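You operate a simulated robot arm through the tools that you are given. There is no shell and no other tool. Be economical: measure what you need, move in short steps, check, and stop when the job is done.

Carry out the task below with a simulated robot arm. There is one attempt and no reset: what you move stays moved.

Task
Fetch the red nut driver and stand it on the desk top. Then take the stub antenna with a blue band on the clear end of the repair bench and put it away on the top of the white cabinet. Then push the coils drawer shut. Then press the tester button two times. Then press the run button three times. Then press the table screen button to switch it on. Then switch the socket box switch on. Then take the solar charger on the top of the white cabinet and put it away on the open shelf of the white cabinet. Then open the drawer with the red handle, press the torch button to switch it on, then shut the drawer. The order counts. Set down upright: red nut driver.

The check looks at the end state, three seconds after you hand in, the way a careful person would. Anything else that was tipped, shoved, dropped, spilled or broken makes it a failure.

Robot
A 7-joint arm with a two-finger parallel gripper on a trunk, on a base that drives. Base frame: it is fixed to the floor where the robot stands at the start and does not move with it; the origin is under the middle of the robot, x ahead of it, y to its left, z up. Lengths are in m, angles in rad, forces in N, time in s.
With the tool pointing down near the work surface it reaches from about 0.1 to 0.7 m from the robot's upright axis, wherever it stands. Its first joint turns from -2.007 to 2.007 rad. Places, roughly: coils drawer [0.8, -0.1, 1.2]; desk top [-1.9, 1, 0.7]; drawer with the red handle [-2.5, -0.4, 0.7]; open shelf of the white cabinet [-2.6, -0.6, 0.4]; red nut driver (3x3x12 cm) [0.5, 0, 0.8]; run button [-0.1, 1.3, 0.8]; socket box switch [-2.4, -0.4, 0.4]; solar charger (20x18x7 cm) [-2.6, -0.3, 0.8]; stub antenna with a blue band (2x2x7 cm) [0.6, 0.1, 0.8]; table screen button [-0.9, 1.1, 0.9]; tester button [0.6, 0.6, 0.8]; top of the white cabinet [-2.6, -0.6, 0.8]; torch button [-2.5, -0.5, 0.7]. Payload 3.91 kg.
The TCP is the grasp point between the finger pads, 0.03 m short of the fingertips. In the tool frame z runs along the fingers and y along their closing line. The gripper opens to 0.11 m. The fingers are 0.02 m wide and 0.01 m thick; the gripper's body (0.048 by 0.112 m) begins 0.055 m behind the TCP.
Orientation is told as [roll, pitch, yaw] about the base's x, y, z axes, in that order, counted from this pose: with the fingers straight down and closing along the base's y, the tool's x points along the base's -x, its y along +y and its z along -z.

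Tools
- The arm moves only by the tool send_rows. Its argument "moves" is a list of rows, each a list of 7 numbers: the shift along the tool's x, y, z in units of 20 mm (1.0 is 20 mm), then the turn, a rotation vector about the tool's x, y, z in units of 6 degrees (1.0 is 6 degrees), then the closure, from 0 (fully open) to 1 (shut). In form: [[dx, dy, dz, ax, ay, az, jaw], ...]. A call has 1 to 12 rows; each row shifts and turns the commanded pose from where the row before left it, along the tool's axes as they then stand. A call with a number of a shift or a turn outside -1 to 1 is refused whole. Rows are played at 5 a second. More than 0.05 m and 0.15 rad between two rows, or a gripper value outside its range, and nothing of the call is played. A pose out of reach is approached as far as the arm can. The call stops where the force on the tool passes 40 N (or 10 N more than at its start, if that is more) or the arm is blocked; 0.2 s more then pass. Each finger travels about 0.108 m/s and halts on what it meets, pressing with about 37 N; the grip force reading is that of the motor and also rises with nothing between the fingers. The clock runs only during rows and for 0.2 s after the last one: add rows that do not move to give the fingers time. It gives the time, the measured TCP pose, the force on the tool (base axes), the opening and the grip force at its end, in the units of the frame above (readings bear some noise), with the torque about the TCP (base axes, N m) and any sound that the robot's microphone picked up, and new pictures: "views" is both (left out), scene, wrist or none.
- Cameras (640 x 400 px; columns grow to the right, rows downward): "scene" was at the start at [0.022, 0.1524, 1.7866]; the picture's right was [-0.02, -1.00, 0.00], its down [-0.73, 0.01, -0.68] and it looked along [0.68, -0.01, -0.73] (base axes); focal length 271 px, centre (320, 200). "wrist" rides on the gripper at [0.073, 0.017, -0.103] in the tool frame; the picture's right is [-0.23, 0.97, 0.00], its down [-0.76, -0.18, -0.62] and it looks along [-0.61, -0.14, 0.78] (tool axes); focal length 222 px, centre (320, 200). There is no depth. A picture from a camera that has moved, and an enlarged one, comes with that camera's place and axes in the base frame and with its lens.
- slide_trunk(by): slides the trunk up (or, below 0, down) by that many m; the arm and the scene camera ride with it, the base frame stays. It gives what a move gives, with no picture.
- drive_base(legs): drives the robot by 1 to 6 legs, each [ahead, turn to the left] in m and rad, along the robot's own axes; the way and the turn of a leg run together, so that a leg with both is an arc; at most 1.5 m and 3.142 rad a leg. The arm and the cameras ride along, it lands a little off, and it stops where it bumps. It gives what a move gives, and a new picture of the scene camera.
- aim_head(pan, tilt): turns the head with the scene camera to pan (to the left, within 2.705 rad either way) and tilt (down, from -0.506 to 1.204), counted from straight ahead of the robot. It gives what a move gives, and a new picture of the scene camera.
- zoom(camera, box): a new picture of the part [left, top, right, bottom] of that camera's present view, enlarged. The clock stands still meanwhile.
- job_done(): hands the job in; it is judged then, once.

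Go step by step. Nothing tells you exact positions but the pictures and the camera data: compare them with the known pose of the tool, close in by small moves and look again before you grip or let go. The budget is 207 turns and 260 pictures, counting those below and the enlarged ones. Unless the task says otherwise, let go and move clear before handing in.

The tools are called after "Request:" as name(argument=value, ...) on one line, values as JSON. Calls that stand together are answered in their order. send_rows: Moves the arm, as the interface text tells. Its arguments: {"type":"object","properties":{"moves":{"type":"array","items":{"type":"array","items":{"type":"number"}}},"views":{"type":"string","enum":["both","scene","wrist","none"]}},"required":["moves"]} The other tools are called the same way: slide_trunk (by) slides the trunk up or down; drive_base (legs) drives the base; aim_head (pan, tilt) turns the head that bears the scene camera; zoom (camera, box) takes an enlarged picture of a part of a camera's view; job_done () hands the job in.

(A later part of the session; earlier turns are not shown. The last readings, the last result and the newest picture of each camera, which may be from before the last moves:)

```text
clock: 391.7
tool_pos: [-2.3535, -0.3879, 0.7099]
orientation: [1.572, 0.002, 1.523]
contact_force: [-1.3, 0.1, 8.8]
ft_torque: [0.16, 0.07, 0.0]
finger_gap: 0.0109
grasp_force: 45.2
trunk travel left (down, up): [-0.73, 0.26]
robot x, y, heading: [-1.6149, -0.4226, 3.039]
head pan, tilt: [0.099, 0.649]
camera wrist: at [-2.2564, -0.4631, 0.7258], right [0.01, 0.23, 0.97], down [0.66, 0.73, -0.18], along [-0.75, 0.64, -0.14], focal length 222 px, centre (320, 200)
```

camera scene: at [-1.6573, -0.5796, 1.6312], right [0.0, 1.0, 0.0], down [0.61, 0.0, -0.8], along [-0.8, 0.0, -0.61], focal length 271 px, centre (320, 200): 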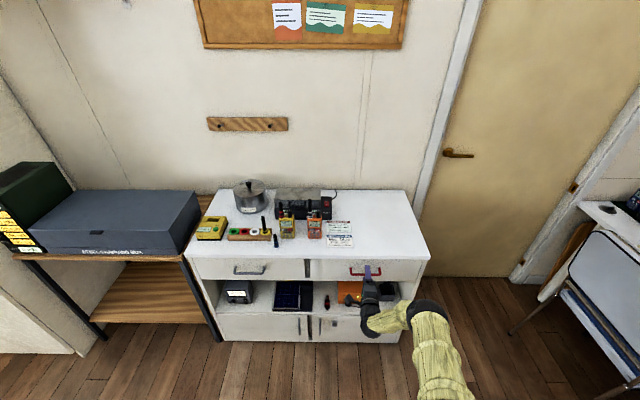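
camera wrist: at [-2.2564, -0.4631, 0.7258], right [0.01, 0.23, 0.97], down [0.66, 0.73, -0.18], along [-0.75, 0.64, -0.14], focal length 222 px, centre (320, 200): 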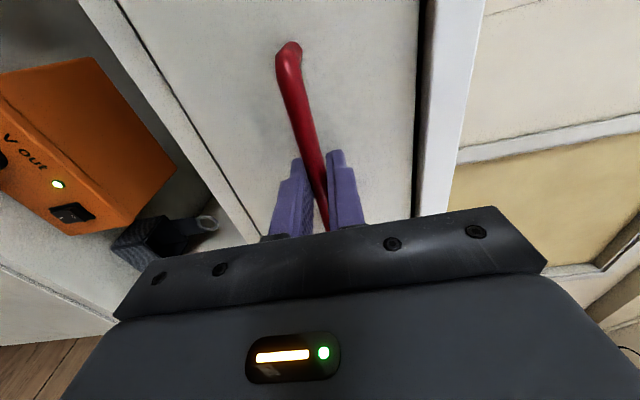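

Handle gripped. Pulling the drawer out by about 22 cm.

Request:
send_rows(moves=[[-0.045, 0, -0.6, 0, 0, 0, 1], [-0.045, 0, -1, 0, 0, 0, 1], [-0.045, 0, -1, 0, 0, 0, 1], [-0.045, 0, -1, 0, 0, 0, 1], [-0.045, 0, -1, 0, 0, 0, 1], [-0.045, 0, -1, 0, 0, 0, 1], [-0.045, 0, -1, 0, 0, 0, 1], [-0.045, 0, -1, 0, 0, 0, 1], [-0.045, 0, -1, 0, 0, 0, 1], [-0.045, 0, -1, 0, 0, 0, 1], [-0.045, 0, -1, 0, 0, 0, 1]])

Request:
zoom(camera="scene", box=[300, 230, 440, 330])

```text
clock: 394.1
tool_pos: [-2.1408, -0.3912, 0.7101]
orientation: [1.565, 0.004, 1.53]
contact_force: [2.8, -26.0, 23.6]
ft_torque: [0.26, 0.07, -0.69]
finger_gap: 0.011
grasp_force: 45.5
trunk travel left (down, up): [-0.73, 0.26]
robot x, y, heading: [-1.6137, -0.422, 3.036]
head pan, tilt: [0.099, 0.649]
camera scene: at [-1.654, -0.583, 1.631], right [0.0, 1.0, 0.0], down [0.6, 0.0, -0.8], along [-0.8, 0.0, -0.6], focal length 271 px, centre (320, 200)
camera wrist: at [-2.0411, -0.4657, 0.7263], right [0.01, 0.23, 0.97], down [0.65, 0.73, -0.18], along [-0.76, 0.64, -0.15], focal length 222 px, centre (320, 200)
```

scene: 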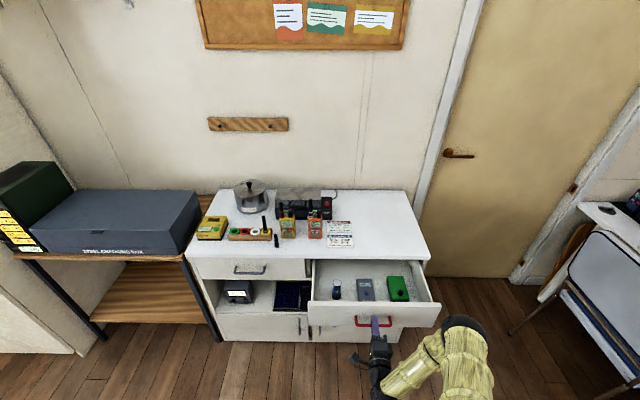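
wrist: 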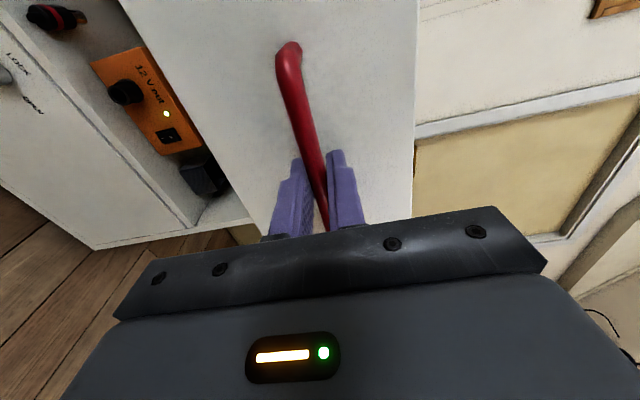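

```text
4.00 times, centred on (370, 280) of scene
camera zoom: at [-1.654, -0.583, 1.631], right [0.0, 1.0, 0.0], down [0.6, 0.0, -0.8], along [-0.8, 0.0, -0.6], focal length 1083 px, centre (120, -120)
```

zoom: 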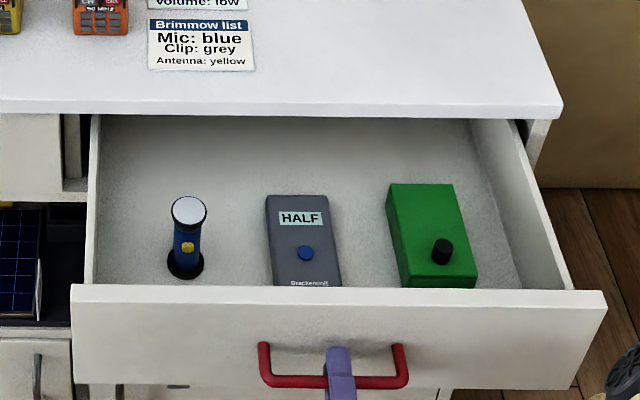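

The drawer is open; the torch stands on the left with a yellow button on its front side. I'll release the handle and back off.

Request:
send_rows(moves=[[0, 0, 0, 0, 0, 0, 0.8], [0, 0, 0, 0, 0, 0, 0.6], [0, 0, 0, 0, 0, 0, 0.5], [0, 0, 0, 0, 0, 0, 0.5], [0, 0, -1, 0, 0, 0, 0.5], [0, 0, -1, 0, 0, 0, 0.5], [0, 0, -1, 0, 0, 0, 0.5]], views="wrist")

Request:
drive_base(legs=[[-0.2, 0]])

Request:
zoom(camera="scene", box=[310, 190, 430, 280])

```text
clock: 395.7
tool_pos: [-2.092, -0.3938, 0.717]
orientation: [1.586, -0.004, 1.541]
contact_force: [-0.3, -0.6, -0.8]
ft_torque: [-0.01, 0.01, 0.0]
finger_gap: 0.055
grasp_force: 0.1
trunk travel left (down, up): [-0.73, 0.26]
robot x, y, heading: [-1.6132, -0.4212, 3.038]
head pan, tilt: [0.099, 0.649]
camera wrist: at [-1.9915, -0.4676, 0.7304], right [0.02, 0.22, 0.97], down [0.64, 0.74, -0.18], along [-0.77, 0.63, -0.13], focal length 222 px, centre (320, 200)
```

wrist: 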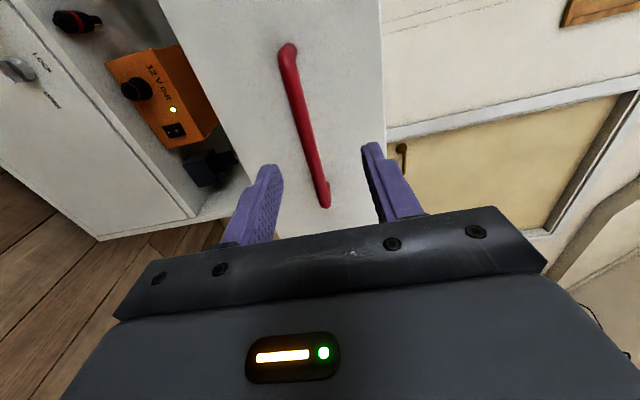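

```text
clock: 397.5
tool_pos: [-1.8942, -0.4073, 0.7163]
orientation: [1.584, -0.01, 1.532]
contact_force: [0.0, -0.7, -0.1]
ft_torque: [-0.03, 0.0, 0.03]
finger_gap: 0.055
grasp_force: 0.1
trunk travel left (down, up): [-0.73, 0.26]
robot x, y, heading: [-1.4178, -0.4423, 3.039]
head pan, tilt: [0.099, 0.649]
camera scene: at [-1.4587, -0.6001, 1.6313], right [0.0, 1.0, 0.0], down [0.6, 0.0, -0.8], along [-0.8, 0.0, -0.6], focal length 271 px, centre (320, 200)
```

scene: 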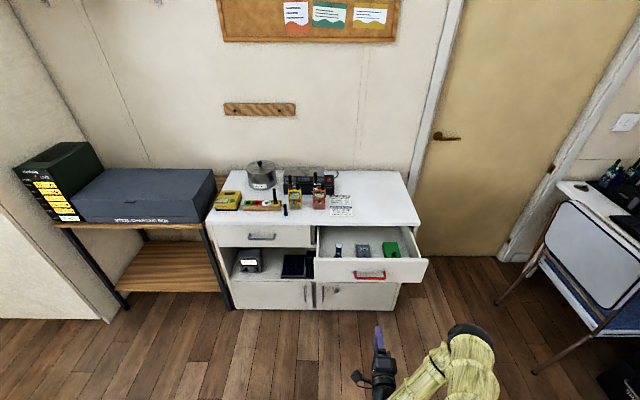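

```text
4.44 times, centred on (370, 235) of scene
camera zoom: at [-1.4587, -0.6001, 1.6313], right [0.0, 1.0, 0.0], down [0.6, 0.0, -0.8], along [-0.8, 0.0, -0.6], focal length 1204 px, centre (98, 44)
```

zoom: 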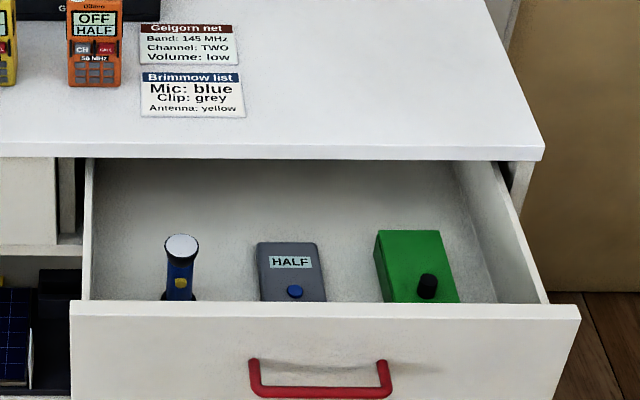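

Reorienting the tool to point straight down, at a safe distance and height.

Request:
slide_trunk(by=0.25)

Request:
send_rows(moves=[[0, 0, 0, 0, 0, -1, 0.7], [0, 0, 0, 0, 0, -1, 1], [0, 0, 0, 0, 0, -1, 1], [0, 0, 0, 0, 0, -1, 1], [0, 0, 0, 0, 0, -1, 1], [0, 0, 0, 0, 0, -1, 1], [0, 0, 0, 0, 0, -1, 1], [0, 0, 0, 0, 0, -1, 1], [0, 0, 0, 0, 0, -1, 1], [0, 0, 0, 0, 0, -1, 1], [0, 0, 0, 0, 0, -1, 1], [0, 0, 0, 0, 0, -1, 1]], views="none")

Request:
send_rows(moves=[[0, 0, 0, 0, 0, -1, 1], [0, 0, 0, 0, 0, -1, 1], [0, 0, 0, 0, 0, -1, 1], [0, 0, 0, 0, 1, 0, 1], [0, 0, 0, 0, 1, 0, 1], [0, 0, 0, 0, 1, 0, 1], [0, 0, 0, 0, 1, 0, 1], [0, 0, 0, 0, 1, 0, 1], [0, 0, 0, 0, 1, 0, 1], [0, 0, 0, 0, 1, 0, 1], [0, 0, 0, 0, 1, 0, 1], [0, 0, 0, 0, 1, 0, 1]], views="none")

Request:
send_rows(moves=[[0, 0, 0, 0, 1, 0, 1], [0, 0, 0, 0, 1, 0, 1], [0, 0, 0, 0, 1, 0, 1], [0, 0, 0, 0, 1, 0, 1], [0, 0, 0, 0, 1, 0, 1], [0, 0, 0, 0, 0.9, 0, 1]], views="none")

```text
clock: 400.1
tool_pos: [-1.8933, -0.4078, 0.9672]
orientation: [1.587, -0.013, 1.533]
contact_force: [-0.3, -0.1, 0.3]
ft_torque: [-0.01, 0.0, 0.02]
finger_gap: 0.0551
grasp_force: 0.1
trunk travel left (down, up): [-0.98, 0.01]
robot x, y, heading: [-1.4162, -0.4401, 3.034]
head pan, tilt: [0.099, 0.649]
```

```text
clock: 402.7
tool_pos: [-1.8951, -0.4079, 0.9661]
orientation: [1.615, -1.269, 1.49]
contact_force: [0.3, 0.2, 0.5]
ft_torque: [0.01, 0.02, 0.01]
finger_gap: 0.0
grasp_force: 36.4
trunk travel left (down, up): [-0.98, 0.01]
robot x, y, heading: [-1.4171, -0.4457, 3.038]
head pan, tilt: [0.099, 0.649]
```

```text
clock: 405.3
tool_pos: [-1.8929, -0.409, 0.9656]
orientation: [-0.012, -0.639, 3.113]
contact_force: [-0.6, -0.4, -0.1]
ft_torque: [0.0, -0.01, 0.0]
finger_gap: 0.0
grasp_force: 37.2
trunk travel left (down, up): [-0.98, 0.01]
robot x, y, heading: [-1.4214, -0.4407, 3.037]
head pan, tilt: [0.099, 0.649]
```

```text
clock: 406.7
tool_pos: [-1.8934, -0.4081, 0.9651]
orientation: [-0.012, -0.023, 3.104]
contact_force: [-0.3, -0.4, -1.0]
ft_torque: [0.04, 0.02, -0.01]
finger_gap: 0.0001
grasp_force: 36.7
trunk travel left (down, up): [-0.98, 0.01]
robot x, y, heading: [-1.4183, -0.4456, 3.042]
head pan, tilt: [0.099, 0.649]
```

Request:
drive_base(legs=[[0.3, 0]])

Request:
send_rows(moves=[[-0.3, 0.85, 0, 0, 0, 0, 1], [-0.3, 0.85, 0, 0, 0, 0, 1], [-0.3, 0.85, 0, 0, 0, 0, 1], [-0.3, 0.85, 0, 0, 0, 0, 1], [-0.3, 0.85, 0, 0, 0, 0, 1], [-0.3, 0.85, 0, 0, 0, 0, 1], [-0.3, 0.85, 0, 0, 0, 0, 1], [-0.3, 0.85, 0, 0, 0, 0, 1]], views="wrist")

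Request:
zoom(camera="wrist", box=[240, 40, 400, 180])

```text
clock: 408.9
tool_pos: [-2.1862, -0.3761, 0.9647]
orientation: [-0.011, -0.021, 3.101]
contact_force: [-0.5, 0.0, -0.8]
ft_torque: [0.01, -0.03, -0.02]
finger_gap: 0.0
grasp_force: 36.7
trunk travel left (down, up): [-0.98, 0.01]
robot x, y, heading: [-1.7099, -0.4101, 3.033]
head pan, tilt: [0.099, 0.649]
camera scene: at [-1.7514, -0.5693, 1.8812], right [0.01, 1.0, 0.0], down [0.61, 0.0, -0.8], along [-0.8, 0.0, -0.61], focal length 271 px, centre (320, 200)
```

scene: 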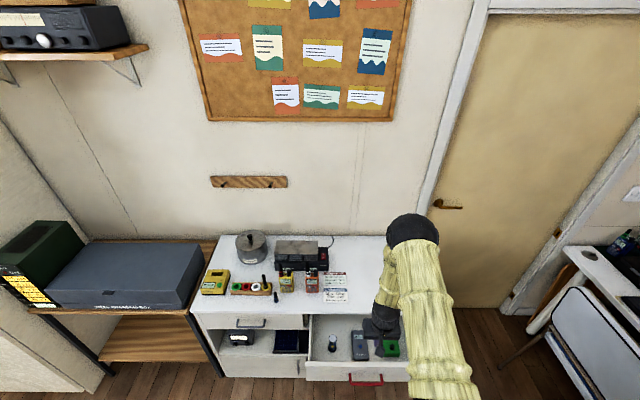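

```text
clock: 410.7
tool_pos: [-2.241, -0.5119, 0.9652]
orientation: [-0.011, -0.024, 3.102]
contact_force: [0.1, -0.1, -1.0]
ft_torque: [0.01, 0.04, 0.0]
finger_gap: 0.0
grasp_force: 37.1
trunk travel left (down, up): [-0.98, 0.01]
robot x, y, heading: [-1.7098, -0.4142, 3.038]
head pan, tilt: [0.099, 0.649]
camera wrist: at [-2.1662, -0.5315, 1.0655], right [-0.27, -0.96, -0.01], down [-0.74, 0.2, 0.64], along [-0.62, 0.17, -0.77], focal length 222 px, centre (320, 200)
```

wrist: 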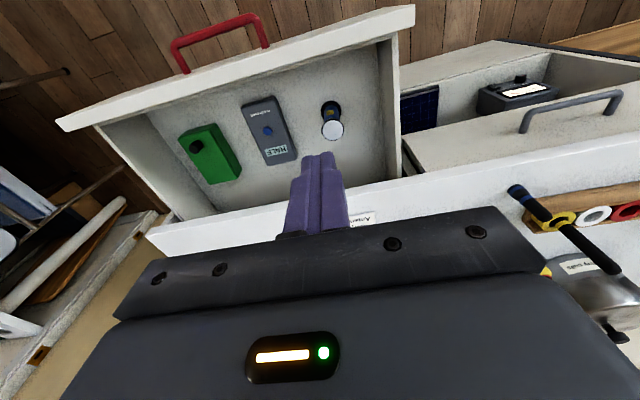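

```text
2.86 times, centred on (320, 110) of wrist
camera zoom: at [-2.1662, -0.5315, 1.0655], right [-0.27, -0.96, -0.01], down [-0.74, 0.2, 0.64], along [-0.62, 0.17, -0.77], focal length 635 px, centre (320, 457)
```

zoom: 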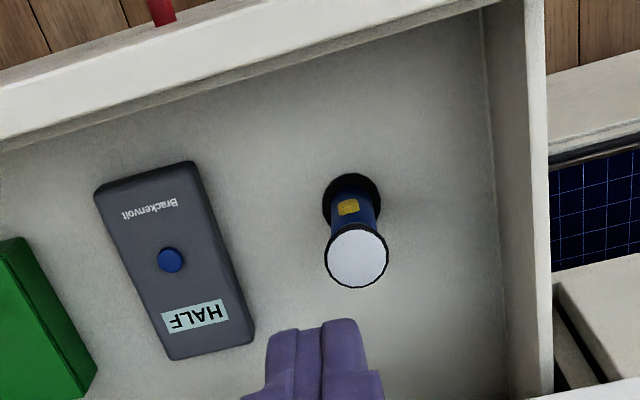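

Torch stands at about (-2.296, -0.515) with its button facing the drawer front at z≈0.715. I'll tilt the tool ~11° and lower the closed fingers into the gap in front of it.

Request:
send_rows(moves=[[-0.2, 0.15, 0, 0, -0.9, 0, 1], [0, 0, 0, 0, -0.9, 0, 1]], views="none")

Request:
slide_trunk(by=-0.15)

Request:
send_rows(moves=[[0, 0, 0, 0, 0, 0, 1]])

Request:
zoom(camera="wrist", box=[240, 40, 400, 180])

Request:
zoom(camera="scene", box=[290, 260, 430, 370])

```text
clock: 411.3
tool_pos: [-2.2438, -0.5128, 0.9656]
orientation: [-0.01, -0.216, 3.103]
contact_force: [-0.7, 0.6, 0.2]
ft_torque: [-0.03, -0.01, -0.01]
finger_gap: 0.0
grasp_force: 36.9
trunk travel left (down, up): [-0.98, 0.01]
robot x, y, heading: [-1.7078, -0.4131, 3.042]
head pan, tilt: [0.099, 0.649]
```

```text
clock: 413.1
tool_pos: [-2.2426, -0.5137, 0.8161]
orientation: [-0.011, -0.214, 3.103]
contact_force: [-0.2, -0.3, -1.1]
ft_torque: [0.0, 0.0, 0.0]
finger_gap: 0.0
grasp_force: 37.1
trunk travel left (down, up): [-0.83, 0.16]
robot x, y, heading: [-1.7135, -0.4175, 3.034]
head pan, tilt: [0.099, 0.649]
```

```text
clock: 413.5
tool_pos: [-2.2424, -0.5139, 0.8147]
orientation: [-0.009, -0.213, 3.103]
contact_force: [0.6, 0.1, 0.9]
ft_torque: [-0.01, 0.02, -0.01]
finger_gap: 0.0002
grasp_force: 37.5
trunk travel left (down, up): [-0.83, 0.16]
robot x, y, heading: [-1.7093, -0.4126, 3.038]
head pan, tilt: [0.099, 0.649]
camera scene: at [-1.7502, -0.5695, 1.7313], right [0.01, 1.0, 0.0], down [0.6, 0.0, -0.8], along [-0.8, 0.01, -0.6], focal length 271 px, centre (320, 200)
camera wrist: at [-2.1522, -0.5336, 0.8997], right [-0.26, -0.96, 0.04], down [-0.61, 0.19, 0.77], along [-0.75, 0.18, -0.63], focal length 222 px, centre (320, 200)
```

scene: 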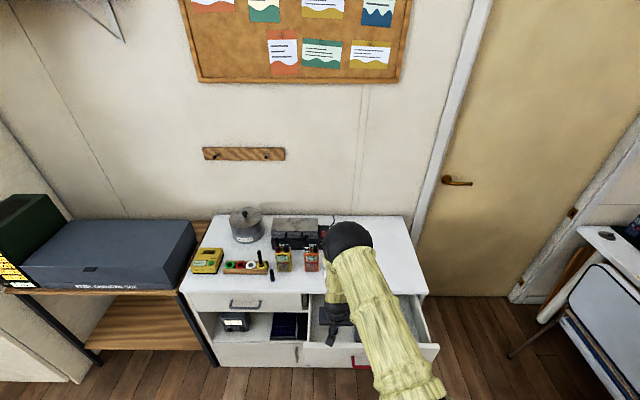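
wrist: 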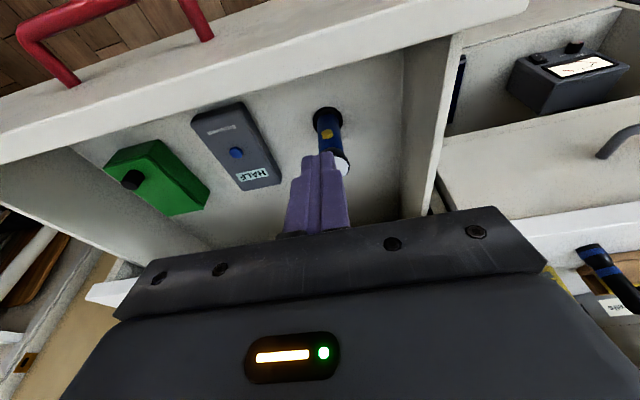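

```text
2.86 times, centred on (320, 110) of wrist
camera zoom: at [-2.1522, -0.5336, 0.8997], right [-0.26, -0.96, 0.04], down [-0.61, 0.19, 0.77], along [-0.75, 0.18, -0.63], focal length 635 px, centre (320, 457)
```

zoom: 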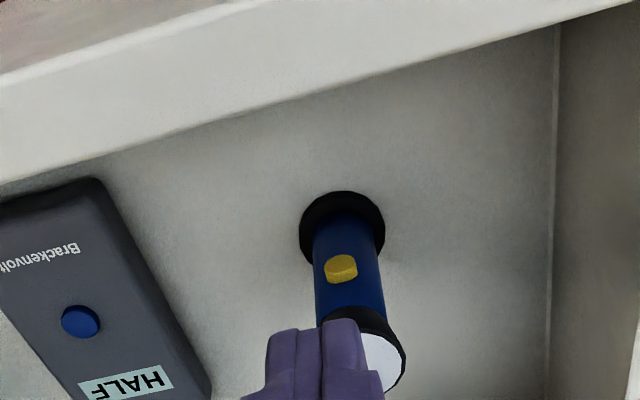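

```text
3.64 times, centred on (360, 315) of scene
camera zoom: at [-1.7502, -0.5695, 1.7313], right [0.01, 1.0, 0.0], down [0.6, 0.0, -0.8], along [-0.8, 0.01, -0.6], focal length 985 px, centre (174, -218)
```

zoom: 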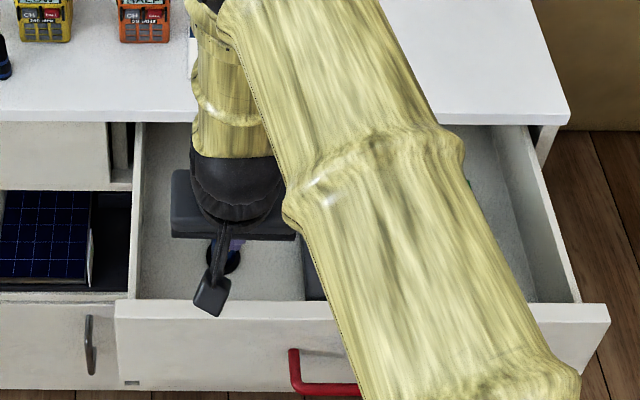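

Refined: button at about (-2.289, -0.512, 0.697). I'll descend in front of it, ~2 cm short.

Request:
send_rows(moves=[[0.123, 0, 0.945, 0, 0, 0, 1], [0.123, 0, 0.945, 0, 0, 0, 1], [0.123, 0, 0.945, 0, 0, 0, 1], [0.123, 0, 0.945, 0, 0, 0, 1]], views="wrist")

Request:
zoom(camera="wrist", box=[240, 60, 400, 200])

```text
clock: 414.5
tool_pos: [-2.2482, -0.5118, 0.739]
orientation: [-0.011, -0.212, 3.104]
contact_force: [1.2, 0.1, -0.1]
ft_torque: [0.01, -0.01, 0.0]
finger_gap: 0.0001
grasp_force: 36.8
trunk travel left (down, up): [-0.83, 0.16]
robot x, y, heading: [-1.7066, -0.415, 3.04]
head pan, tilt: [0.099, 0.649]
camera wrist: at [-2.1566, -0.532, 0.823], right [-0.26, -0.96, 0.04], down [-0.61, 0.19, 0.77], along [-0.75, 0.18, -0.63], focal length 222 px, centre (320, 200)
```

wrist: 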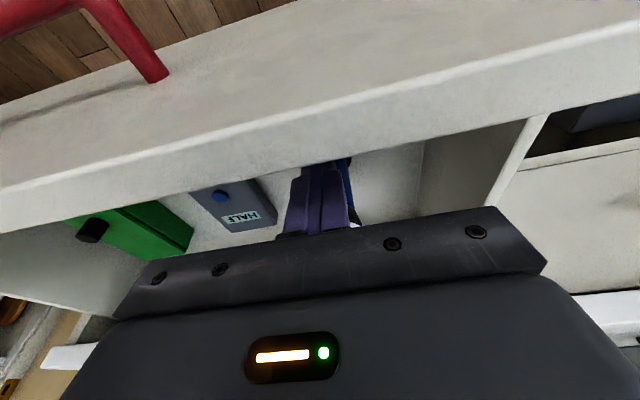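

```text
2.86 times, centred on (320, 130) of wrist
camera zoom: at [-2.1566, -0.532, 0.823], right [-0.26, -0.96, 0.04], down [-0.61, 0.19, 0.77], along [-0.75, 0.18, -0.63], focal length 635 px, centre (320, 400)
```

zoom: 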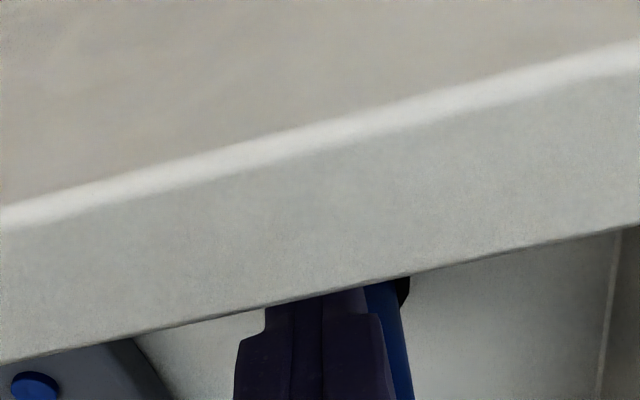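

Request:
send_rows(moves=[[0.1, 0.1, 0.5, 0, 0, 0, 1], [0.1, 0, 0.5, 0, 0, 0, 1]], views="none")

Request:
send_rows(moves=[[-0.29, 0, 0.064, 0, 0, 0, 1], [-0.29, 0, 0.064, 0, 0, 0, 1]], views="none")

Request:
send_rows(moves=[[-0.15, 0, 0.032, 0, 0, 0, 1], [-0.15, 0, 0.032, 0, 0, 0, 1]], views="none")

```text
clock: 415.1
tool_pos: [-2.2483, -0.512, 0.7204]
orientation: [-0.011, -0.211, 3.104]
contact_force: [0.4, -0.1, -0.5]
ft_torque: [0.0, -0.02, -0.01]
finger_gap: 0.0
grasp_force: 37.3
trunk travel left (down, up): [-0.83, 0.16]
robot x, y, heading: [-1.7083, -0.4124, 3.036]
head pan, tilt: [0.099, 0.649]
```

```text
clock: 415.7
tool_pos: [-2.2616, -0.5146, 0.7199]
orientation: [-0.011, -0.21, 3.104]
contact_force: [-0.2, -0.4, 0.6]
ft_torque: [0.01, 0.02, 0.02]
finger_gap: 0.0
grasp_force: 37.0
trunk travel left (down, up): [-0.83, 0.16]
robot x, y, heading: [-1.7074, -0.4132, 3.034]
head pan, tilt: [0.099, 0.649]
```

```text
clock: 416.3
tool_pos: [-2.2672, -0.5137, 0.7199]
orientation: [-0.011, -0.214, 3.102]
contact_force: [1.0, -0.9, 0.1]
ft_torque: [-0.03, -0.03, -0.02]
finger_gap: 0.0001
grasp_force: 37.1
trunk travel left (down, up): [-0.83, 0.16]
robot x, y, heading: [-1.7105, -0.4094, 3.039]
head pan, tilt: [0.099, 0.649]
```

Request:
send_rows(moves=[[-0.1, 0, 0.02, 0, 0, 0, 1], [-0.1, 0, 0.02, 0, 0, 0, 1]])

Request:
zoom(camera="wrist", box=[240, 80, 400, 220])

Request:
zoom(camera="scene", box=[290, 260, 400, 350])

```text
clock: 416.9
tool_pos: [-2.2711, -0.5117, 0.7205]
orientation: [-0.011, -0.21, 3.102]
contact_force: [0.5, 0.1, 0.4]
ft_torque: [-0.04, 0.0, 0.03]
finger_gap: 0.0
grasp_force: 36.8
trunk travel left (down, up): [-0.83, 0.16]
robot x, y, heading: [-1.7087, -0.4129, 3.037]
head pan, tilt: [0.099, 0.649]
camera scene: at [-1.7502, -0.5695, 1.7312], right [0.01, 1.0, 0.0], down [0.6, 0.0, -0.8], along [-0.8, 0.01, -0.6], focal length 271 px, centre (320, 200)
camera wrist: at [-2.1802, -0.5332, 0.8042], right [-0.26, -0.96, 0.04], down [-0.61, 0.19, 0.77], along [-0.75, 0.18, -0.64], focal length 222 px, centre (320, 200)
```

scene: 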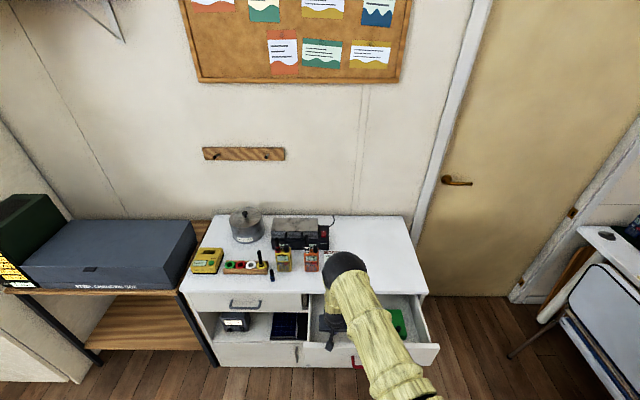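
wrist: 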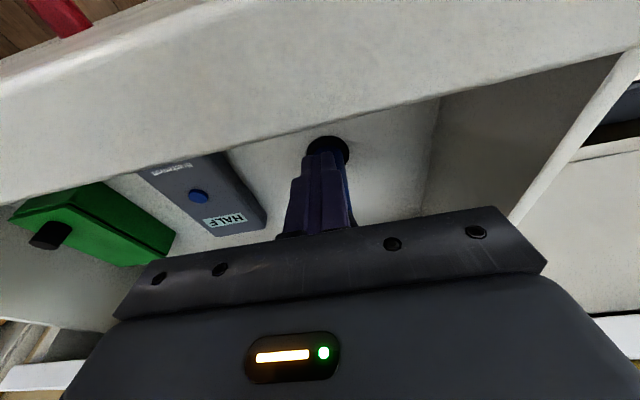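

```text
2.86 times, centred on (320, 150) of wrist
camera zoom: at [-2.1802, -0.5332, 0.8042], right [-0.26, -0.96, 0.04], down [-0.61, 0.19, 0.77], along [-0.75, 0.18, -0.64], focal length 635 px, centre (320, 343)
```

zoom: 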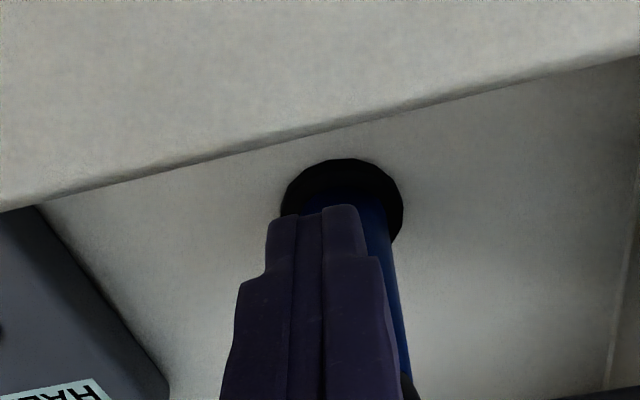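

```text
4.44 times, centred on (345, 305) of scene
camera zoom: at [-1.7502, -0.5695, 1.7312], right [0.01, 1.0, 0.0], down [0.6, 0.0, -0.8], along [-0.8, 0.01, -0.6], focal length 1204 px, centre (209, -267)
```

zoom: 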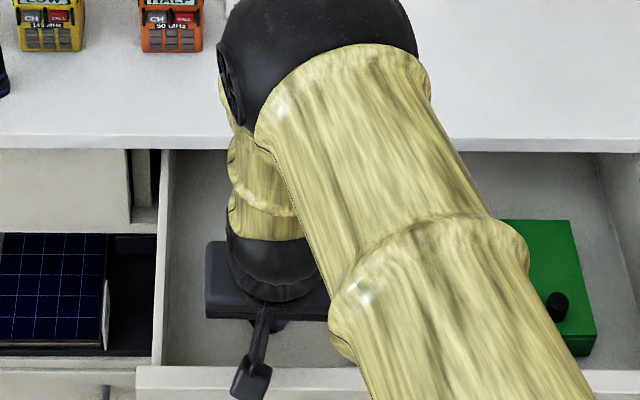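

Request:
send_rows(moves=[[-0.1, 0, 0.02, 0, 0, 0, 1], [-0.1, 0, 0.02, 0, 0, 0, 1]], views="none")

Request:
send_rows(moves=[[-0.1, 0, 0.02, 0, 0, 0, 1], [-0.05, 0, 0.01, 0, 0, 0, 1]], views="none")

```text
clock: 417.5
tool_pos: [-2.2762, -0.5122, 0.7199]
orientation: [-0.011, -0.213, 3.103]
contact_force: [-0.3, 0.2, -0.5]
ft_torque: [-0.01, 0.01, 0.03]
finger_gap: 0.0001
grasp_force: 36.7
trunk travel left (down, up): [-0.83, 0.16]
robot x, y, heading: [-1.7027, -0.4126, 3.04]
head pan, tilt: [0.099, 0.649]
```

```text
clock: 418.1
tool_pos: [-2.2787, -0.5115, 0.7196]
orientation: [-0.01, -0.215, 3.104]
contact_force: [0.8, -1.1, 0.1]
ft_torque: [0.01, 0.01, 0.02]
finger_gap: 0.0
grasp_force: 38.1
trunk travel left (down, up): [-0.83, 0.16]
robot x, y, heading: [-1.7102, -0.4131, 3.035]
head pan, tilt: [0.099, 0.649]
```

Request:
send_rows(moves=[[-0.1, 0, 0.02, 0, 0, 0, 1]], views="wrist")

Request:
zoom(camera="wrist", box=[240, 80, 400, 220])

```text
clock: 418.5
tool_pos: [-2.2807, -0.5094, 0.7202]
orientation: [-0.01, -0.213, 3.103]
contact_force: [-0.7, 0.2, -0.2]
ft_torque: [-0.02, 0.01, -0.04]
finger_gap: 0.0001
grasp_force: 37.2
trunk travel left (down, up): [-0.83, 0.16]
robot x, y, heading: [-1.7088, -0.4152, 3.034]
head pan, tilt: [0.099, 0.649]
camera wrist: at [-2.1898, -0.5316, 0.8041], right [-0.26, -0.96, 0.04], down [-0.61, 0.19, 0.77], along [-0.75, 0.18, -0.64], focal length 222 px, centre (320, 200)
```

wrist: 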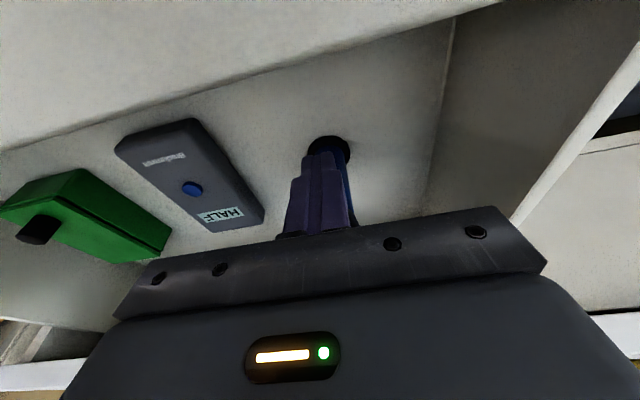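

```text
2.86 times, centred on (320, 150) of wrist
camera zoom: at [-2.1898, -0.5316, 0.8041], right [-0.26, -0.96, 0.04], down [-0.61, 0.19, 0.77], along [-0.75, 0.18, -0.64], focal length 635 px, centre (320, 343)
```

zoom: 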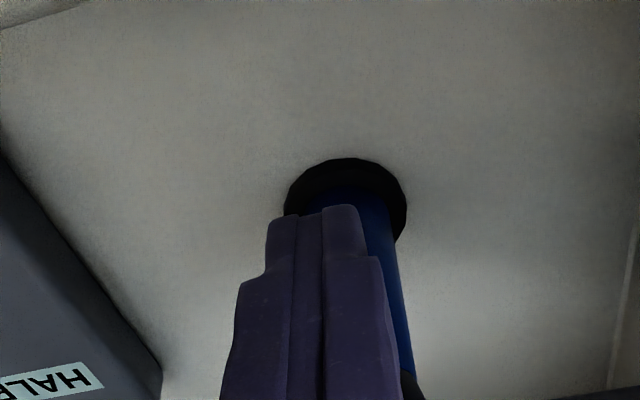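

The torch slid ~1 cm instead of clicking: it's free-standing, so I need to pinch it front-to-back with the pads below its head. I'll back off, raise, and reorient so the fingers close along x, tilted sideways.

Request:
send_rows(moves=[[0.5, 0, -0.1, 0, 0, 0, 1], [0.5, 0, -0.1, 0, 0, 0, 1]], views="none")

Request:
slide_trunk(by=0.16)

Request:
send_rows(moves=[[0, 0, 0, 0, 1, 0, 1], [0, 0, 0, 0, 1, 0, 1], [0, 0, 0, 0, 0, 0.973, 1], [0, 0, 0, 0, 0, 0.973, 1], [0, 0, 0, 0, 0, 0.973, 1], [0, 0, 0, 0, 0, 0.973, 1], [0, 0, 0, 0, 0, 0.973, 1], [0, 0, 0, 0, 0, 0.973, 1], [0, 0, 0, 0, 0, 0.973, 1], [0, 0, 0, 0, 0, 0.973, 1], [0, 0, 0, 0, 0, 0.973, 1], [0, 0, 0, 0, 0, 0.973, 1]], views="none")

Request:
send_rows(moves=[[0, 0, 0, 0, 0, 0.973, 0.5], [0, 0, 0, 0, 0, 0.973, 0.5], [0, 0, 0, 0, 0, 0.973, 0.5], [0, 0, 0, 0, 0, 0.973, 0.5], [0, 0, 0, 0, 0, 0.973, 0.5]], views="none")

```text
clock: 419.1
tool_pos: [-2.2607, -0.5141, 0.719]
orientation: [-0.01, -0.212, 3.102]
contact_force: [-0.3, 0.5, 0.9]
ft_torque: [0.03, -0.01, 0.0]
finger_gap: 0.0003
grasp_force: 37.6
trunk travel left (down, up): [-0.83, 0.16]
robot x, y, heading: [-1.7103, -0.4136, 3.036]
head pan, tilt: [0.099, 0.649]
```

```text
clock: 420.9
tool_pos: [-2.2608, -0.5132, 0.8783]
orientation: [-0.011, -0.213, 3.102]
contact_force: [0.1, -0.2, 0.0]
ft_torque: [-0.01, 0.0, 0.01]
finger_gap: 0.0
grasp_force: 36.8
trunk travel left (down, up): [-0.99, 0.0]
robot x, y, heading: [-1.7087, -0.4151, 3.032]
head pan, tilt: [0.099, 0.649]
```

```text
clock: 423.5
tool_pos: [-2.2618, -0.5131, 0.8799]
orientation: [-0.004, -0.01, 2.078]
contact_force: [0.1, 0.0, 0.5]
ft_torque: [-0.02, 0.02, -0.01]
finger_gap: 0.0001
grasp_force: 36.5
trunk travel left (down, up): [-0.99, 0.0]
robot x, y, heading: [-1.7057, -0.4132, 3.043]
head pan, tilt: [0.099, 0.649]
```

```text
clock: 424.7
tool_pos: [-2.2604, -0.5142, 0.8787]
orientation: [0.001, -0.01, 1.57]
contact_force: [-0.2, -0.2, 0.3]
ft_torque: [-0.03, 0.0, 0.02]
finger_gap: 0.055
grasp_force: 0.1
trunk travel left (down, up): [-0.99, 0.0]
robot x, y, heading: [-1.7072, -0.4134, 3.033]
head pan, tilt: [0.099, 0.649]
```

Request:
send_rows(moves=[[-0.9, 0.62, 0, 0, 0, 0, 0.5], [-0.9, 0.62, 0, 0, 0, 0, 0.5], [-0.9, 0.62, 0, 0, 0, 0, 0.5], [-0.9, 0.62, 0, 0, 0, 0, 0.5], [0, 0, 0, 0, 0.95, 0, 0.5], [0, 0, 0, 0, 0.95, 0, 0.5], [0, 0, 0, 0, 0.95, 0, 0.5], [0, 0, 0, 0, 0.95, 0, 0.5], [0, 0, 0, 0, 0.95, 0, 0.5], [0, 0, 0, 0, 0.95, 0, 0.5], [0, 0, 0, 0, 0.95, 0, 0.5], [0, 0, 0, 0, 0.95, 0, 0.5]], views="wrist")

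```text
clock: 427.3
tool_pos: [-2.3096, -0.4406, 0.8811]
orientation: [0.003, 0.788, 1.573]
contact_force: [-0.2, -0.1, -0.3]
ft_torque: [0.01, 0.02, -0.02]
finger_gap: 0.0551
grasp_force: 0.0
trunk travel left (down, up): [-0.99, 0.0]
robot x, y, heading: [-1.7122, -0.4133, 3.033]
head pan, tilt: [0.099, 0.649]
camera wrist: at [-2.3279, -0.4179, 1.0037], right [-0.97, 0.16, -0.16], down [0.18, 0.98, -0.1], along [0.14, -0.13, -0.98], focal length 222 px, centre (320, 200)
```

wrist: 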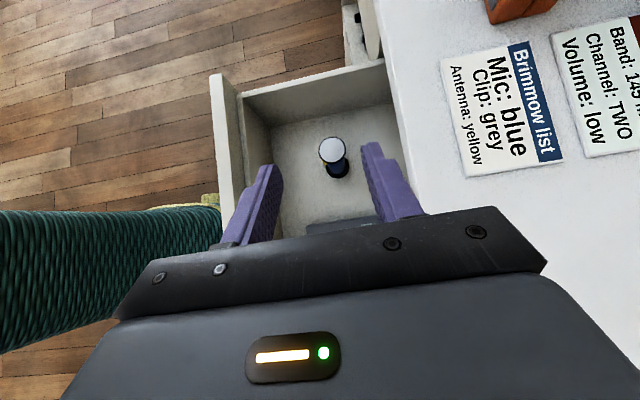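

The torch is at (-2.314, -0.511), right between the open fingers' line. Descending and moving in along the tool axis.

Request:
send_rows(moves=[[-0.83, 0.04, 0.825, 0, 0, 0, 0.5], [-0.83, 0.04, 0.825, 0, 0, 0, 0.5], [-0.83, 0.04, 0.825, 0, 0, 0, 0.5], [-0.83, 0.04, 0.825, 0, 0, 0, 0.5], [-0.83, 0.04, 0.825, 0, 0, 0, 0.5]], views="none")

Request:
send_rows(moves=[[0, 0, 0.9, 0, 0, 0, 0.5], [0, 0, 0.9, 0, 0, 0, 0.5], [0, 0, 0.9, 0, 0, 0, 0.5]], views="wrist")

```text
clock: 428.7
tool_pos: [-2.3468, -0.4314, 0.8544]
orientation: [0.135, 0.752, 1.664]
contact_force: [0.3, 0.2, 0.3]
ft_torque: [-0.02, 0.01, 0.03]
finger_gap: 0.0548
grasp_force: 0.1
out of reach, approached as far as the arm can: row 3, 4, 5
trunk travel left (down, up): [-0.99, 0.0]
robot x, y, heading: [-1.7085, -0.413, 3.033]
head pan, tilt: [0.099, 0.649]
stopped in row 5: the arm was blocked; the commanded pose is now the measured one
```

```text
clock: 429.7
tool_pos: [-2.3768, -0.4506, 0.8683]
orientation: [0.232, 0.72, 1.718]
contact_force: [-0.4, 0.4, -0.8]
ft_torque: [0.01, 0.03, 0.03]
finger_gap: 0.0549
grasp_force: 0.1
out of reach, approached as far as the arm can: row 1, 2, 3
trunk travel left (down, up): [-0.99, 0.0]
robot x, y, heading: [-1.7083, -0.4133, 3.036]
head pan, tilt: [0.099, 0.649]
stopped in row 3: the arm was blocked; the commanded pose is now the measured one
camera wrist: at [-2.3725, -0.4342, 0.9935], right [-0.98, 0.18, 0.02], down [0.17, 0.98, -0.08], along [-0.03, -0.07, -1.0], focal length 222 px, centre (320, 200)
```

wrist: 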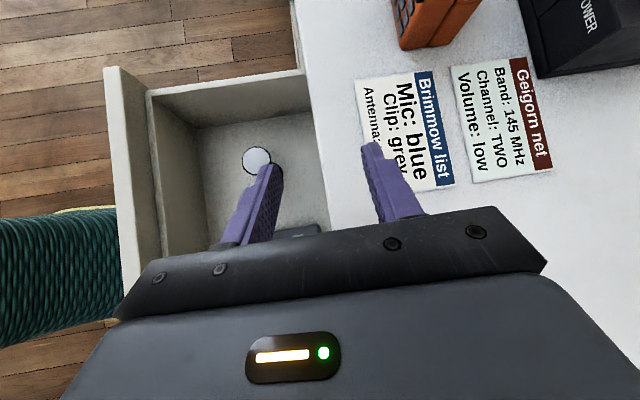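

The arm ran out of reach because the trunk is fully up; lowering must be done with the trunk. I'll restore the pose first.

Request:
send_rows(moves=[[0, -0.79, -0.3, 0.62, 0.33, 0.49, 0.5], [0, -0.79, -0.3, 0.62, 0.33, 0.49, 0.5], [0, -0.79, -0.2, 0, 0, 0, 0.5], [0, -0.79, 0, 0, 0, 0, 0.5]], views="none")

```text
clock: 430.7
tool_pos: [-2.3081, -0.439, 0.8706]
orientation: [0.0, 0.802, 1.578]
contact_force: [0.4, -0.5, 0.2]
ft_torque: [0.01, 0.02, -0.01]
finger_gap: 0.055
grasp_force: 0.1
trunk travel left (down, up): [-0.99, 0.0]
robot x, y, heading: [-1.7102, -0.4117, 3.036]
head pan, tilt: [0.099, 0.649]
```

Request:
slide_trunk(by=-0.165)

Request:
send_rows(moves=[[0.52, 0.1, 0.54, 0, 0, 0, 0.5], [0.52, 0.1, 0.54, 0, 0, 0, 0.5], [0.52, 0.1, 0.54, 0, 0, 0, 0.5]], views="wrist")

```text
clock: 432.6
tool_pos: [-2.3097, -0.4399, 0.7066]
orientation: [0.004, 0.801, 1.581]
contact_force: [-0.6, 0.4, 1.4]
ft_torque: [-0.02, 0.02, -0.01]
finger_gap: 0.0549
grasp_force: 0.0
trunk travel left (down, up): [-0.825, 0.165]
robot x, y, heading: [-1.7124, -0.408, 3.035]
head pan, tilt: [0.099, 0.649]
```

```text
clock: 433.4
tool_pos: [-2.3165, -0.4859, 0.7063]
orientation: [0.002, 0.803, 1.581]
contact_force: [0.1, -0.8, -0.2]
ft_torque: [0.02, -0.02, 0.0]
finger_gap: 0.0549
grasp_force: 0.1
trunk travel left (down, up): [-0.825, 0.165]
robot x, y, heading: [-1.708, -0.4127, 3.032]
head pan, tilt: [0.099, 0.649]
camera wrist: at [-2.3342, -0.4613, 0.8296], right [-0.98, 0.15, -0.16], down [0.17, 0.98, -0.11], along [0.14, -0.14, -0.98], focal length 222 px, centre (320, 200)
```

wrist: 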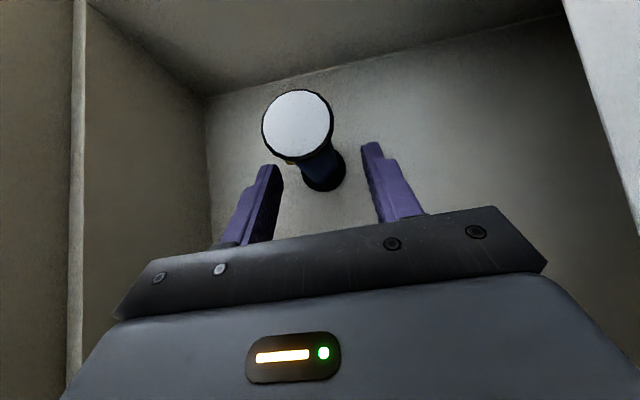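

Torch is centred between the fingers. Final small advance, then closing gently and listening.

Request:
send_rows(moves=[[0.2, 0, 0.32, 0, 0, 0, 0.5], [0.2, 0, 0.32, 0, 0, 0, 0.5], [0, 0, 0, 0, 0, 0, 0.6], [0, 0, 0, 0, 0, 0, 0.66], [0, 0, 0, 0, 0, 0, 0.7], [0, 0, 0, 0, 0, 0, 0.74], [0, 0, 0, 0, 0, 0, 0.74]], views="none")

```text
clock: 435.0
tool_pos: [-2.3152, -0.4987, 0.7044]
orientation: [0.001, 0.802, 1.58]
contact_force: [0.2, -0.7, -0.4]
ft_torque: [0.04, 0.03, 0.0]
finger_gap: 0.0281
grasp_force: 7.6
trunk travel left (down, up): [-0.825, 0.165]
robot x, y, heading: [-1.708, -0.415, 3.036]
head pan, tilt: [0.099, 0.649]
heard: click
```

Click. While still holding it lightly I'll slide it the ~1 cm back to where it stood, then open and view.

Request:
send_rows(moves=[[0, -0.3, 0, 0, 0, 0, 0.74], [0, -0.3, 0, 0, 0, 0, 0.74], [0, 0, 0, 0, 0, 0, 0.68], [0, 0, 0, 0, 0, 0, 0.6], [0, 0, 0, 0, 0, 0, 0.5], [0, 0, 0, 0, 0, 0, 0.45]], views="wrist")

```text
clock: 436.4
tool_pos: [-2.3035, -0.4992, 0.703]
orientation: [0.004, 0.802, 1.583]
contact_force: [0.7, -0.4, 0.1]
ft_torque: [0.01, -0.04, 0.02]
finger_gap: 0.0607
grasp_force: 0.0
trunk travel left (down, up): [-0.825, 0.165]
robot x, y, heading: [-1.7098, -0.4107, 3.039]
head pan, tilt: [0.099, 0.649]
camera wrist: at [-2.3214, -0.4744, 0.8258], right [-0.98, 0.15, -0.16], down [0.17, 0.98, -0.11], along [0.14, -0.14, -0.98], focal length 222 px, centre (320, 200)
```

wrist: 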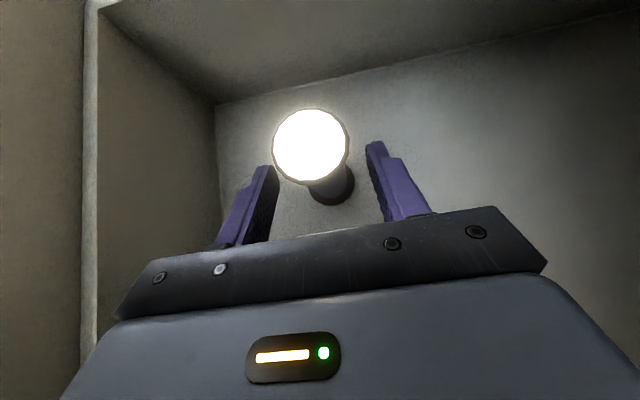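

The torch is lit and standing. I'll withdraw sideways, raise, and bring the tool back to pointing down.

Request:
send_rows(moves=[[-0.52, 0, -0.54, 0, 0, 0, 0.45], [-0.52, 0, -0.54, 0, 0, 0, 0.45], [-0.52, 0, -0.54, 0, 0, 0, 0.45], [-0.52, 0, -0.54, 0, 0, 0, 0.45]], views="none")

Request:
slide_trunk(by=0.165)

Request:
send_rows(moves=[[0, 0, 0, 0, -0.957, 0, 0.7], [0, 0, 0, 0, -0.957, 0, 1], [0, 0, 0, 0, -0.957, 0, 1], [0, 0, 0, 0, -0.957, 0, 1], [0, 0, 0, 0, -0.957, 0, 1], [0, 0, 0, 0, -0.957, 0, 1], [0, 0, 0, 0, -0.957, 0, 1], [0, 0, 0, 0, -0.957, 0, 1], [0, 0, 0, 0, 0, -0.973, 1], [0, 0, 0, 0, 0, -0.973, 1], [0, 0, 0, 0, 0, -0.973, 1], [0, 0, 0, 0, 0, -0.973, 1]], views="none")

Request:
send_rows(moves=[[0, 0, 0, 0, 0, -1, 1], [0, 0, 0, 0, 0, -1, 1], [0, 0, 0, 0, 0, -1, 1], [0, 0, 0, 0, 0, -1, 1], [0, 0, 0, 0, 0, -1, 1], [0, 0, 0, 0, 0, -1, 1], [0, 0, 0, 0, 0, -1, 1], [0, 0, 0, 0, 0, -1, 1], [0, 0, 0, 0, 0, -1, 1], [0, 0, 0, 0, 0, -1, 1], [0, 0, 0, 0, 0, -1, 1]], views="none")

```text
clock: 437.4
tool_pos: [-2.3027, -0.4404, 0.7016]
orientation: [0.003, 0.799, 1.582]
contact_force: [-0.1, 0.1, -0.6]
ft_torque: [0.0, 0.01, 0.0]
finger_gap: 0.0602
grasp_force: 0.0
trunk travel left (down, up): [-0.825, 0.165]
robot x, y, heading: [-1.7085, -0.4135, 3.041]
head pan, tilt: [0.099, 0.649]
```

```text
clock: 439.3
tool_pos: [-2.3029, -0.4392, 0.8672]
orientation: [0.004, 0.801, 1.581]
contact_force: [-0.1, 0.1, -0.5]
ft_torque: [-0.01, 0.03, 0.02]
finger_gap: 0.0606
grasp_force: 0.1
trunk travel left (down, up): [-0.99, 0.0]
robot x, y, heading: [-1.7083, -0.4088, 3.037]
head pan, tilt: [0.099, 0.649]
```

```text
clock: 441.9
tool_pos: [-2.3039, -0.4415, 0.8678]
orientation: [0.003, -0.003, 1.988]
contact_force: [-1.0, 0.1, 0.0]
ft_torque: [0.03, 0.0, -0.01]
finger_gap: 0.0
grasp_force: 36.7
trunk travel left (down, up): [-0.99, 0.0]
robot x, y, heading: [-1.7053, -0.414, 3.032]
head pan, tilt: [0.099, 0.649]
```

```text
clock: 444.3
tool_pos: [-2.3042, -0.4392, 0.8676]
orientation: [-0.001, -0.001, 3.14]
contact_force: [0.3, 0.8, 0.0]
ft_torque: [0.03, -0.01, 0.02]
finger_gap: 0.0001
grasp_force: 37.4
trunk travel left (down, up): [-0.99, 0.0]
robot x, y, heading: [-1.7077, -0.4099, 3.037]
head pan, tilt: [0.099, 0.649]
```

Request:
send_rows(moves=[[0.97, -0.223, 0, 0, 0, 0, 1], [0.97, -0.223, 0, 0, 0, 0, 1], [0.97, -0.223, 0, 0, 0, 0, 1], [0.97, -0.223, 0, 0, 0, 0, 1], [0.97, -0.223, 0, 0, 0, 0, 1], [0.97, -0.223, 0, 0, 0, 0, 1], [0.97, -0.223, 0, 0, 0, 0, 1], [0.97, -0.223, 0, 0, 0, 0, 1], [0.97, -0.223, 0, 0, 0, 0, 1], [0.97, -0.223, 0, 0, 0, 0, 1], [0.97, -0.223, 0, 0, 0, 0, 1]], views="none")

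Request:
slide_trunk(by=-0.153)

Request:
send_rows(moves=[[0, 0, 0, 0, 0, 0, 1]], views="scene")

```text
clock: 446.7
tool_pos: [-2.0895, -0.3919, 0.8676]
orientation: [0.0, -0.002, 3.14]
contact_force: [-0.9, 0.6, 0.3]
ft_torque: [0.01, -0.05, 0.01]
finger_gap: 0.0
grasp_force: 36.4
trunk travel left (down, up): [-0.99, 0.0]
robot x, y, heading: [-1.7065, -0.4134, 3.035]
head pan, tilt: [0.099, 0.649]
```

```text
clock: 448.4
tool_pos: [-2.0891, -0.3928, 0.714]
orientation: [0.001, -0.003, 3.139]
contact_force: [-0.7, -0.6, -0.6]
ft_torque: [0.02, -0.03, 0.01]
finger_gap: 0.0001
grasp_force: 36.5
trunk travel left (down, up): [-0.837, 0.153]
robot x, y, heading: [-1.7081, -0.4112, 3.03]
head pan, tilt: [0.099, 0.649]
```

```text
clock: 448.8
tool_pos: [-2.0896, -0.3922, 0.7134]
orientation: [0.002, -0.001, 3.141]
contact_force: [-0.7, 0.2, 0.1]
ft_torque: [0.0, 0.05, 0.02]
finger_gap: 0.0
grasp_force: 37.3
trunk travel left (down, up): [-0.837, 0.153]
robot x, y, heading: [-1.7107, -0.4144, 3.035]
head pan, tilt: [0.099, 0.649]
camera scene: at [-1.7502, -0.5694, 1.7383], right [0.01, 1.0, 0.0], down [0.6, 0.0, -0.8], along [-0.8, 0.01, -0.6], focal length 271 px, centre (320, 200)
```

scene: 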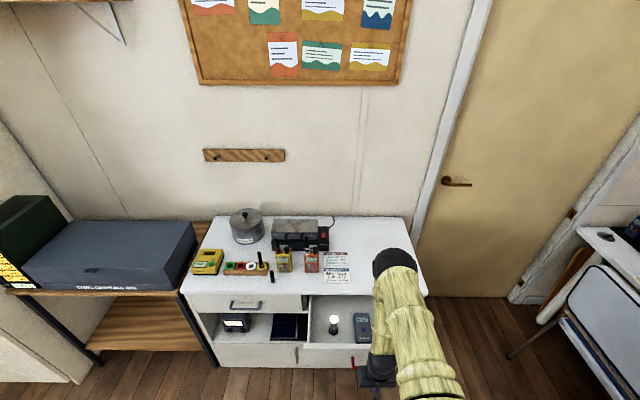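

Torch lit, fingers in front of the handle. Pushing the drawer closed slowly so the torch stays upright.

Request:
send_rows(moves=[[-0.6, 0, 0, 0, 0, 0, 1], [-0.6, 0, 0, 0, 0, 0, 1], [-0.5, 0, 0, 0, 0, 0, 1], [-0.4, 0, 0, 0, 0, 0, 1], [-0.5, 0, 0, 0, 0, 0, 1], [-0.5, 0, 0, 0, 0, 0, 1], [-0.5, 0, 0, 0, 0, 0, 1], [-0.5, 0, 0, 0, 0, 0, 1], [-0.5, 0, 0, 0, 0, 0, 1], [-0.5, 0, 0, 0, 0, 0, 1], [-0.5, 0, 0, 0, 0, 0, 1], [-0.5, 0, 0, 0, 0, 0, 1]], views="none")

Request:
send_rows(moves=[[-0.5, 0, 0, 0, 0, 0, 1], [-0.5, 0, 0, 0, 0, 0, 1], [-0.5, 0, 0, 0, 0, 0, 1], [-0.5, 0, 0, 0, 0, 0, 1], [-0.5, 0, 0, 0, 0, 0, 1], [-0.5, 0, 0, 0, 0, 0, 1], [-0.5, 0, 0, 0, 0, 0, 1], [-0.5, 0, 0, 0, 0, 0, 1]], views="none")

```text
clock: 451.4
tool_pos: [-2.2122, -0.3933, 0.7129]
orientation: [0.0, -0.002, 3.14]
contact_force: [0.7, 0.4, 1.0]
ft_torque: [-0.02, 0.01, -0.02]
finger_gap: 0.0
grasp_force: 37.1
trunk travel left (down, up): [-0.837, 0.153]
robot x, y, heading: [-1.7061, -0.4115, 3.031]
head pan, tilt: [0.099, 0.649]
```

```text
clock: 453.2
tool_pos: [-2.2925, -0.3914, 0.7146]
orientation: [0.0, -0.002, 3.141]
contact_force: [0.2, -0.8, -0.1]
ft_torque: [-0.01, -0.04, -0.02]
finger_gap: 0.0
grasp_force: 37.1
trunk travel left (down, up): [-0.837, 0.153]
robot x, y, heading: [-1.7103, -0.4128, 3.034]
head pan, tilt: [0.099, 0.649]
```

Request:
send_rows(moves=[[-0.4, 0, 0, 0, 0, 0, 1], [-0.4, 0, 0, 0, 0, 0, 1], [-0.4, 0, 0, 0, 0, 0, 1]], views="scene")

```text
clock: 454.0
tool_pos: [-2.3155, -0.3913, 0.7157]
orientation: [0.0, -0.002, 3.14]
contact_force: [-0.6, -0.2, -0.2]
ft_torque: [-0.01, 0.03, 0.02]
finger_gap: 0.0
grasp_force: 37.2
trunk travel left (down, up): [-0.837, 0.153]
robot x, y, heading: [-1.7068, -0.4103, 3.037]
head pan, tilt: [0.099, 0.649]
camera scene: at [-1.7504, -0.5694, 1.7382], right [0.01, 1.0, 0.0], down [0.6, 0.0, -0.8], along [-0.8, 0.0, -0.6], focal length 271 px, centre (320, 200)
```

scene: 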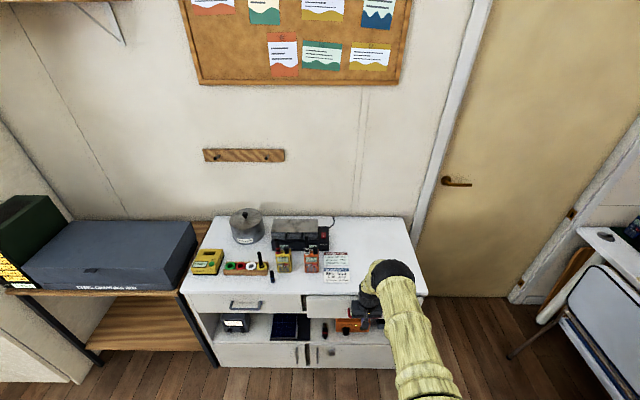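

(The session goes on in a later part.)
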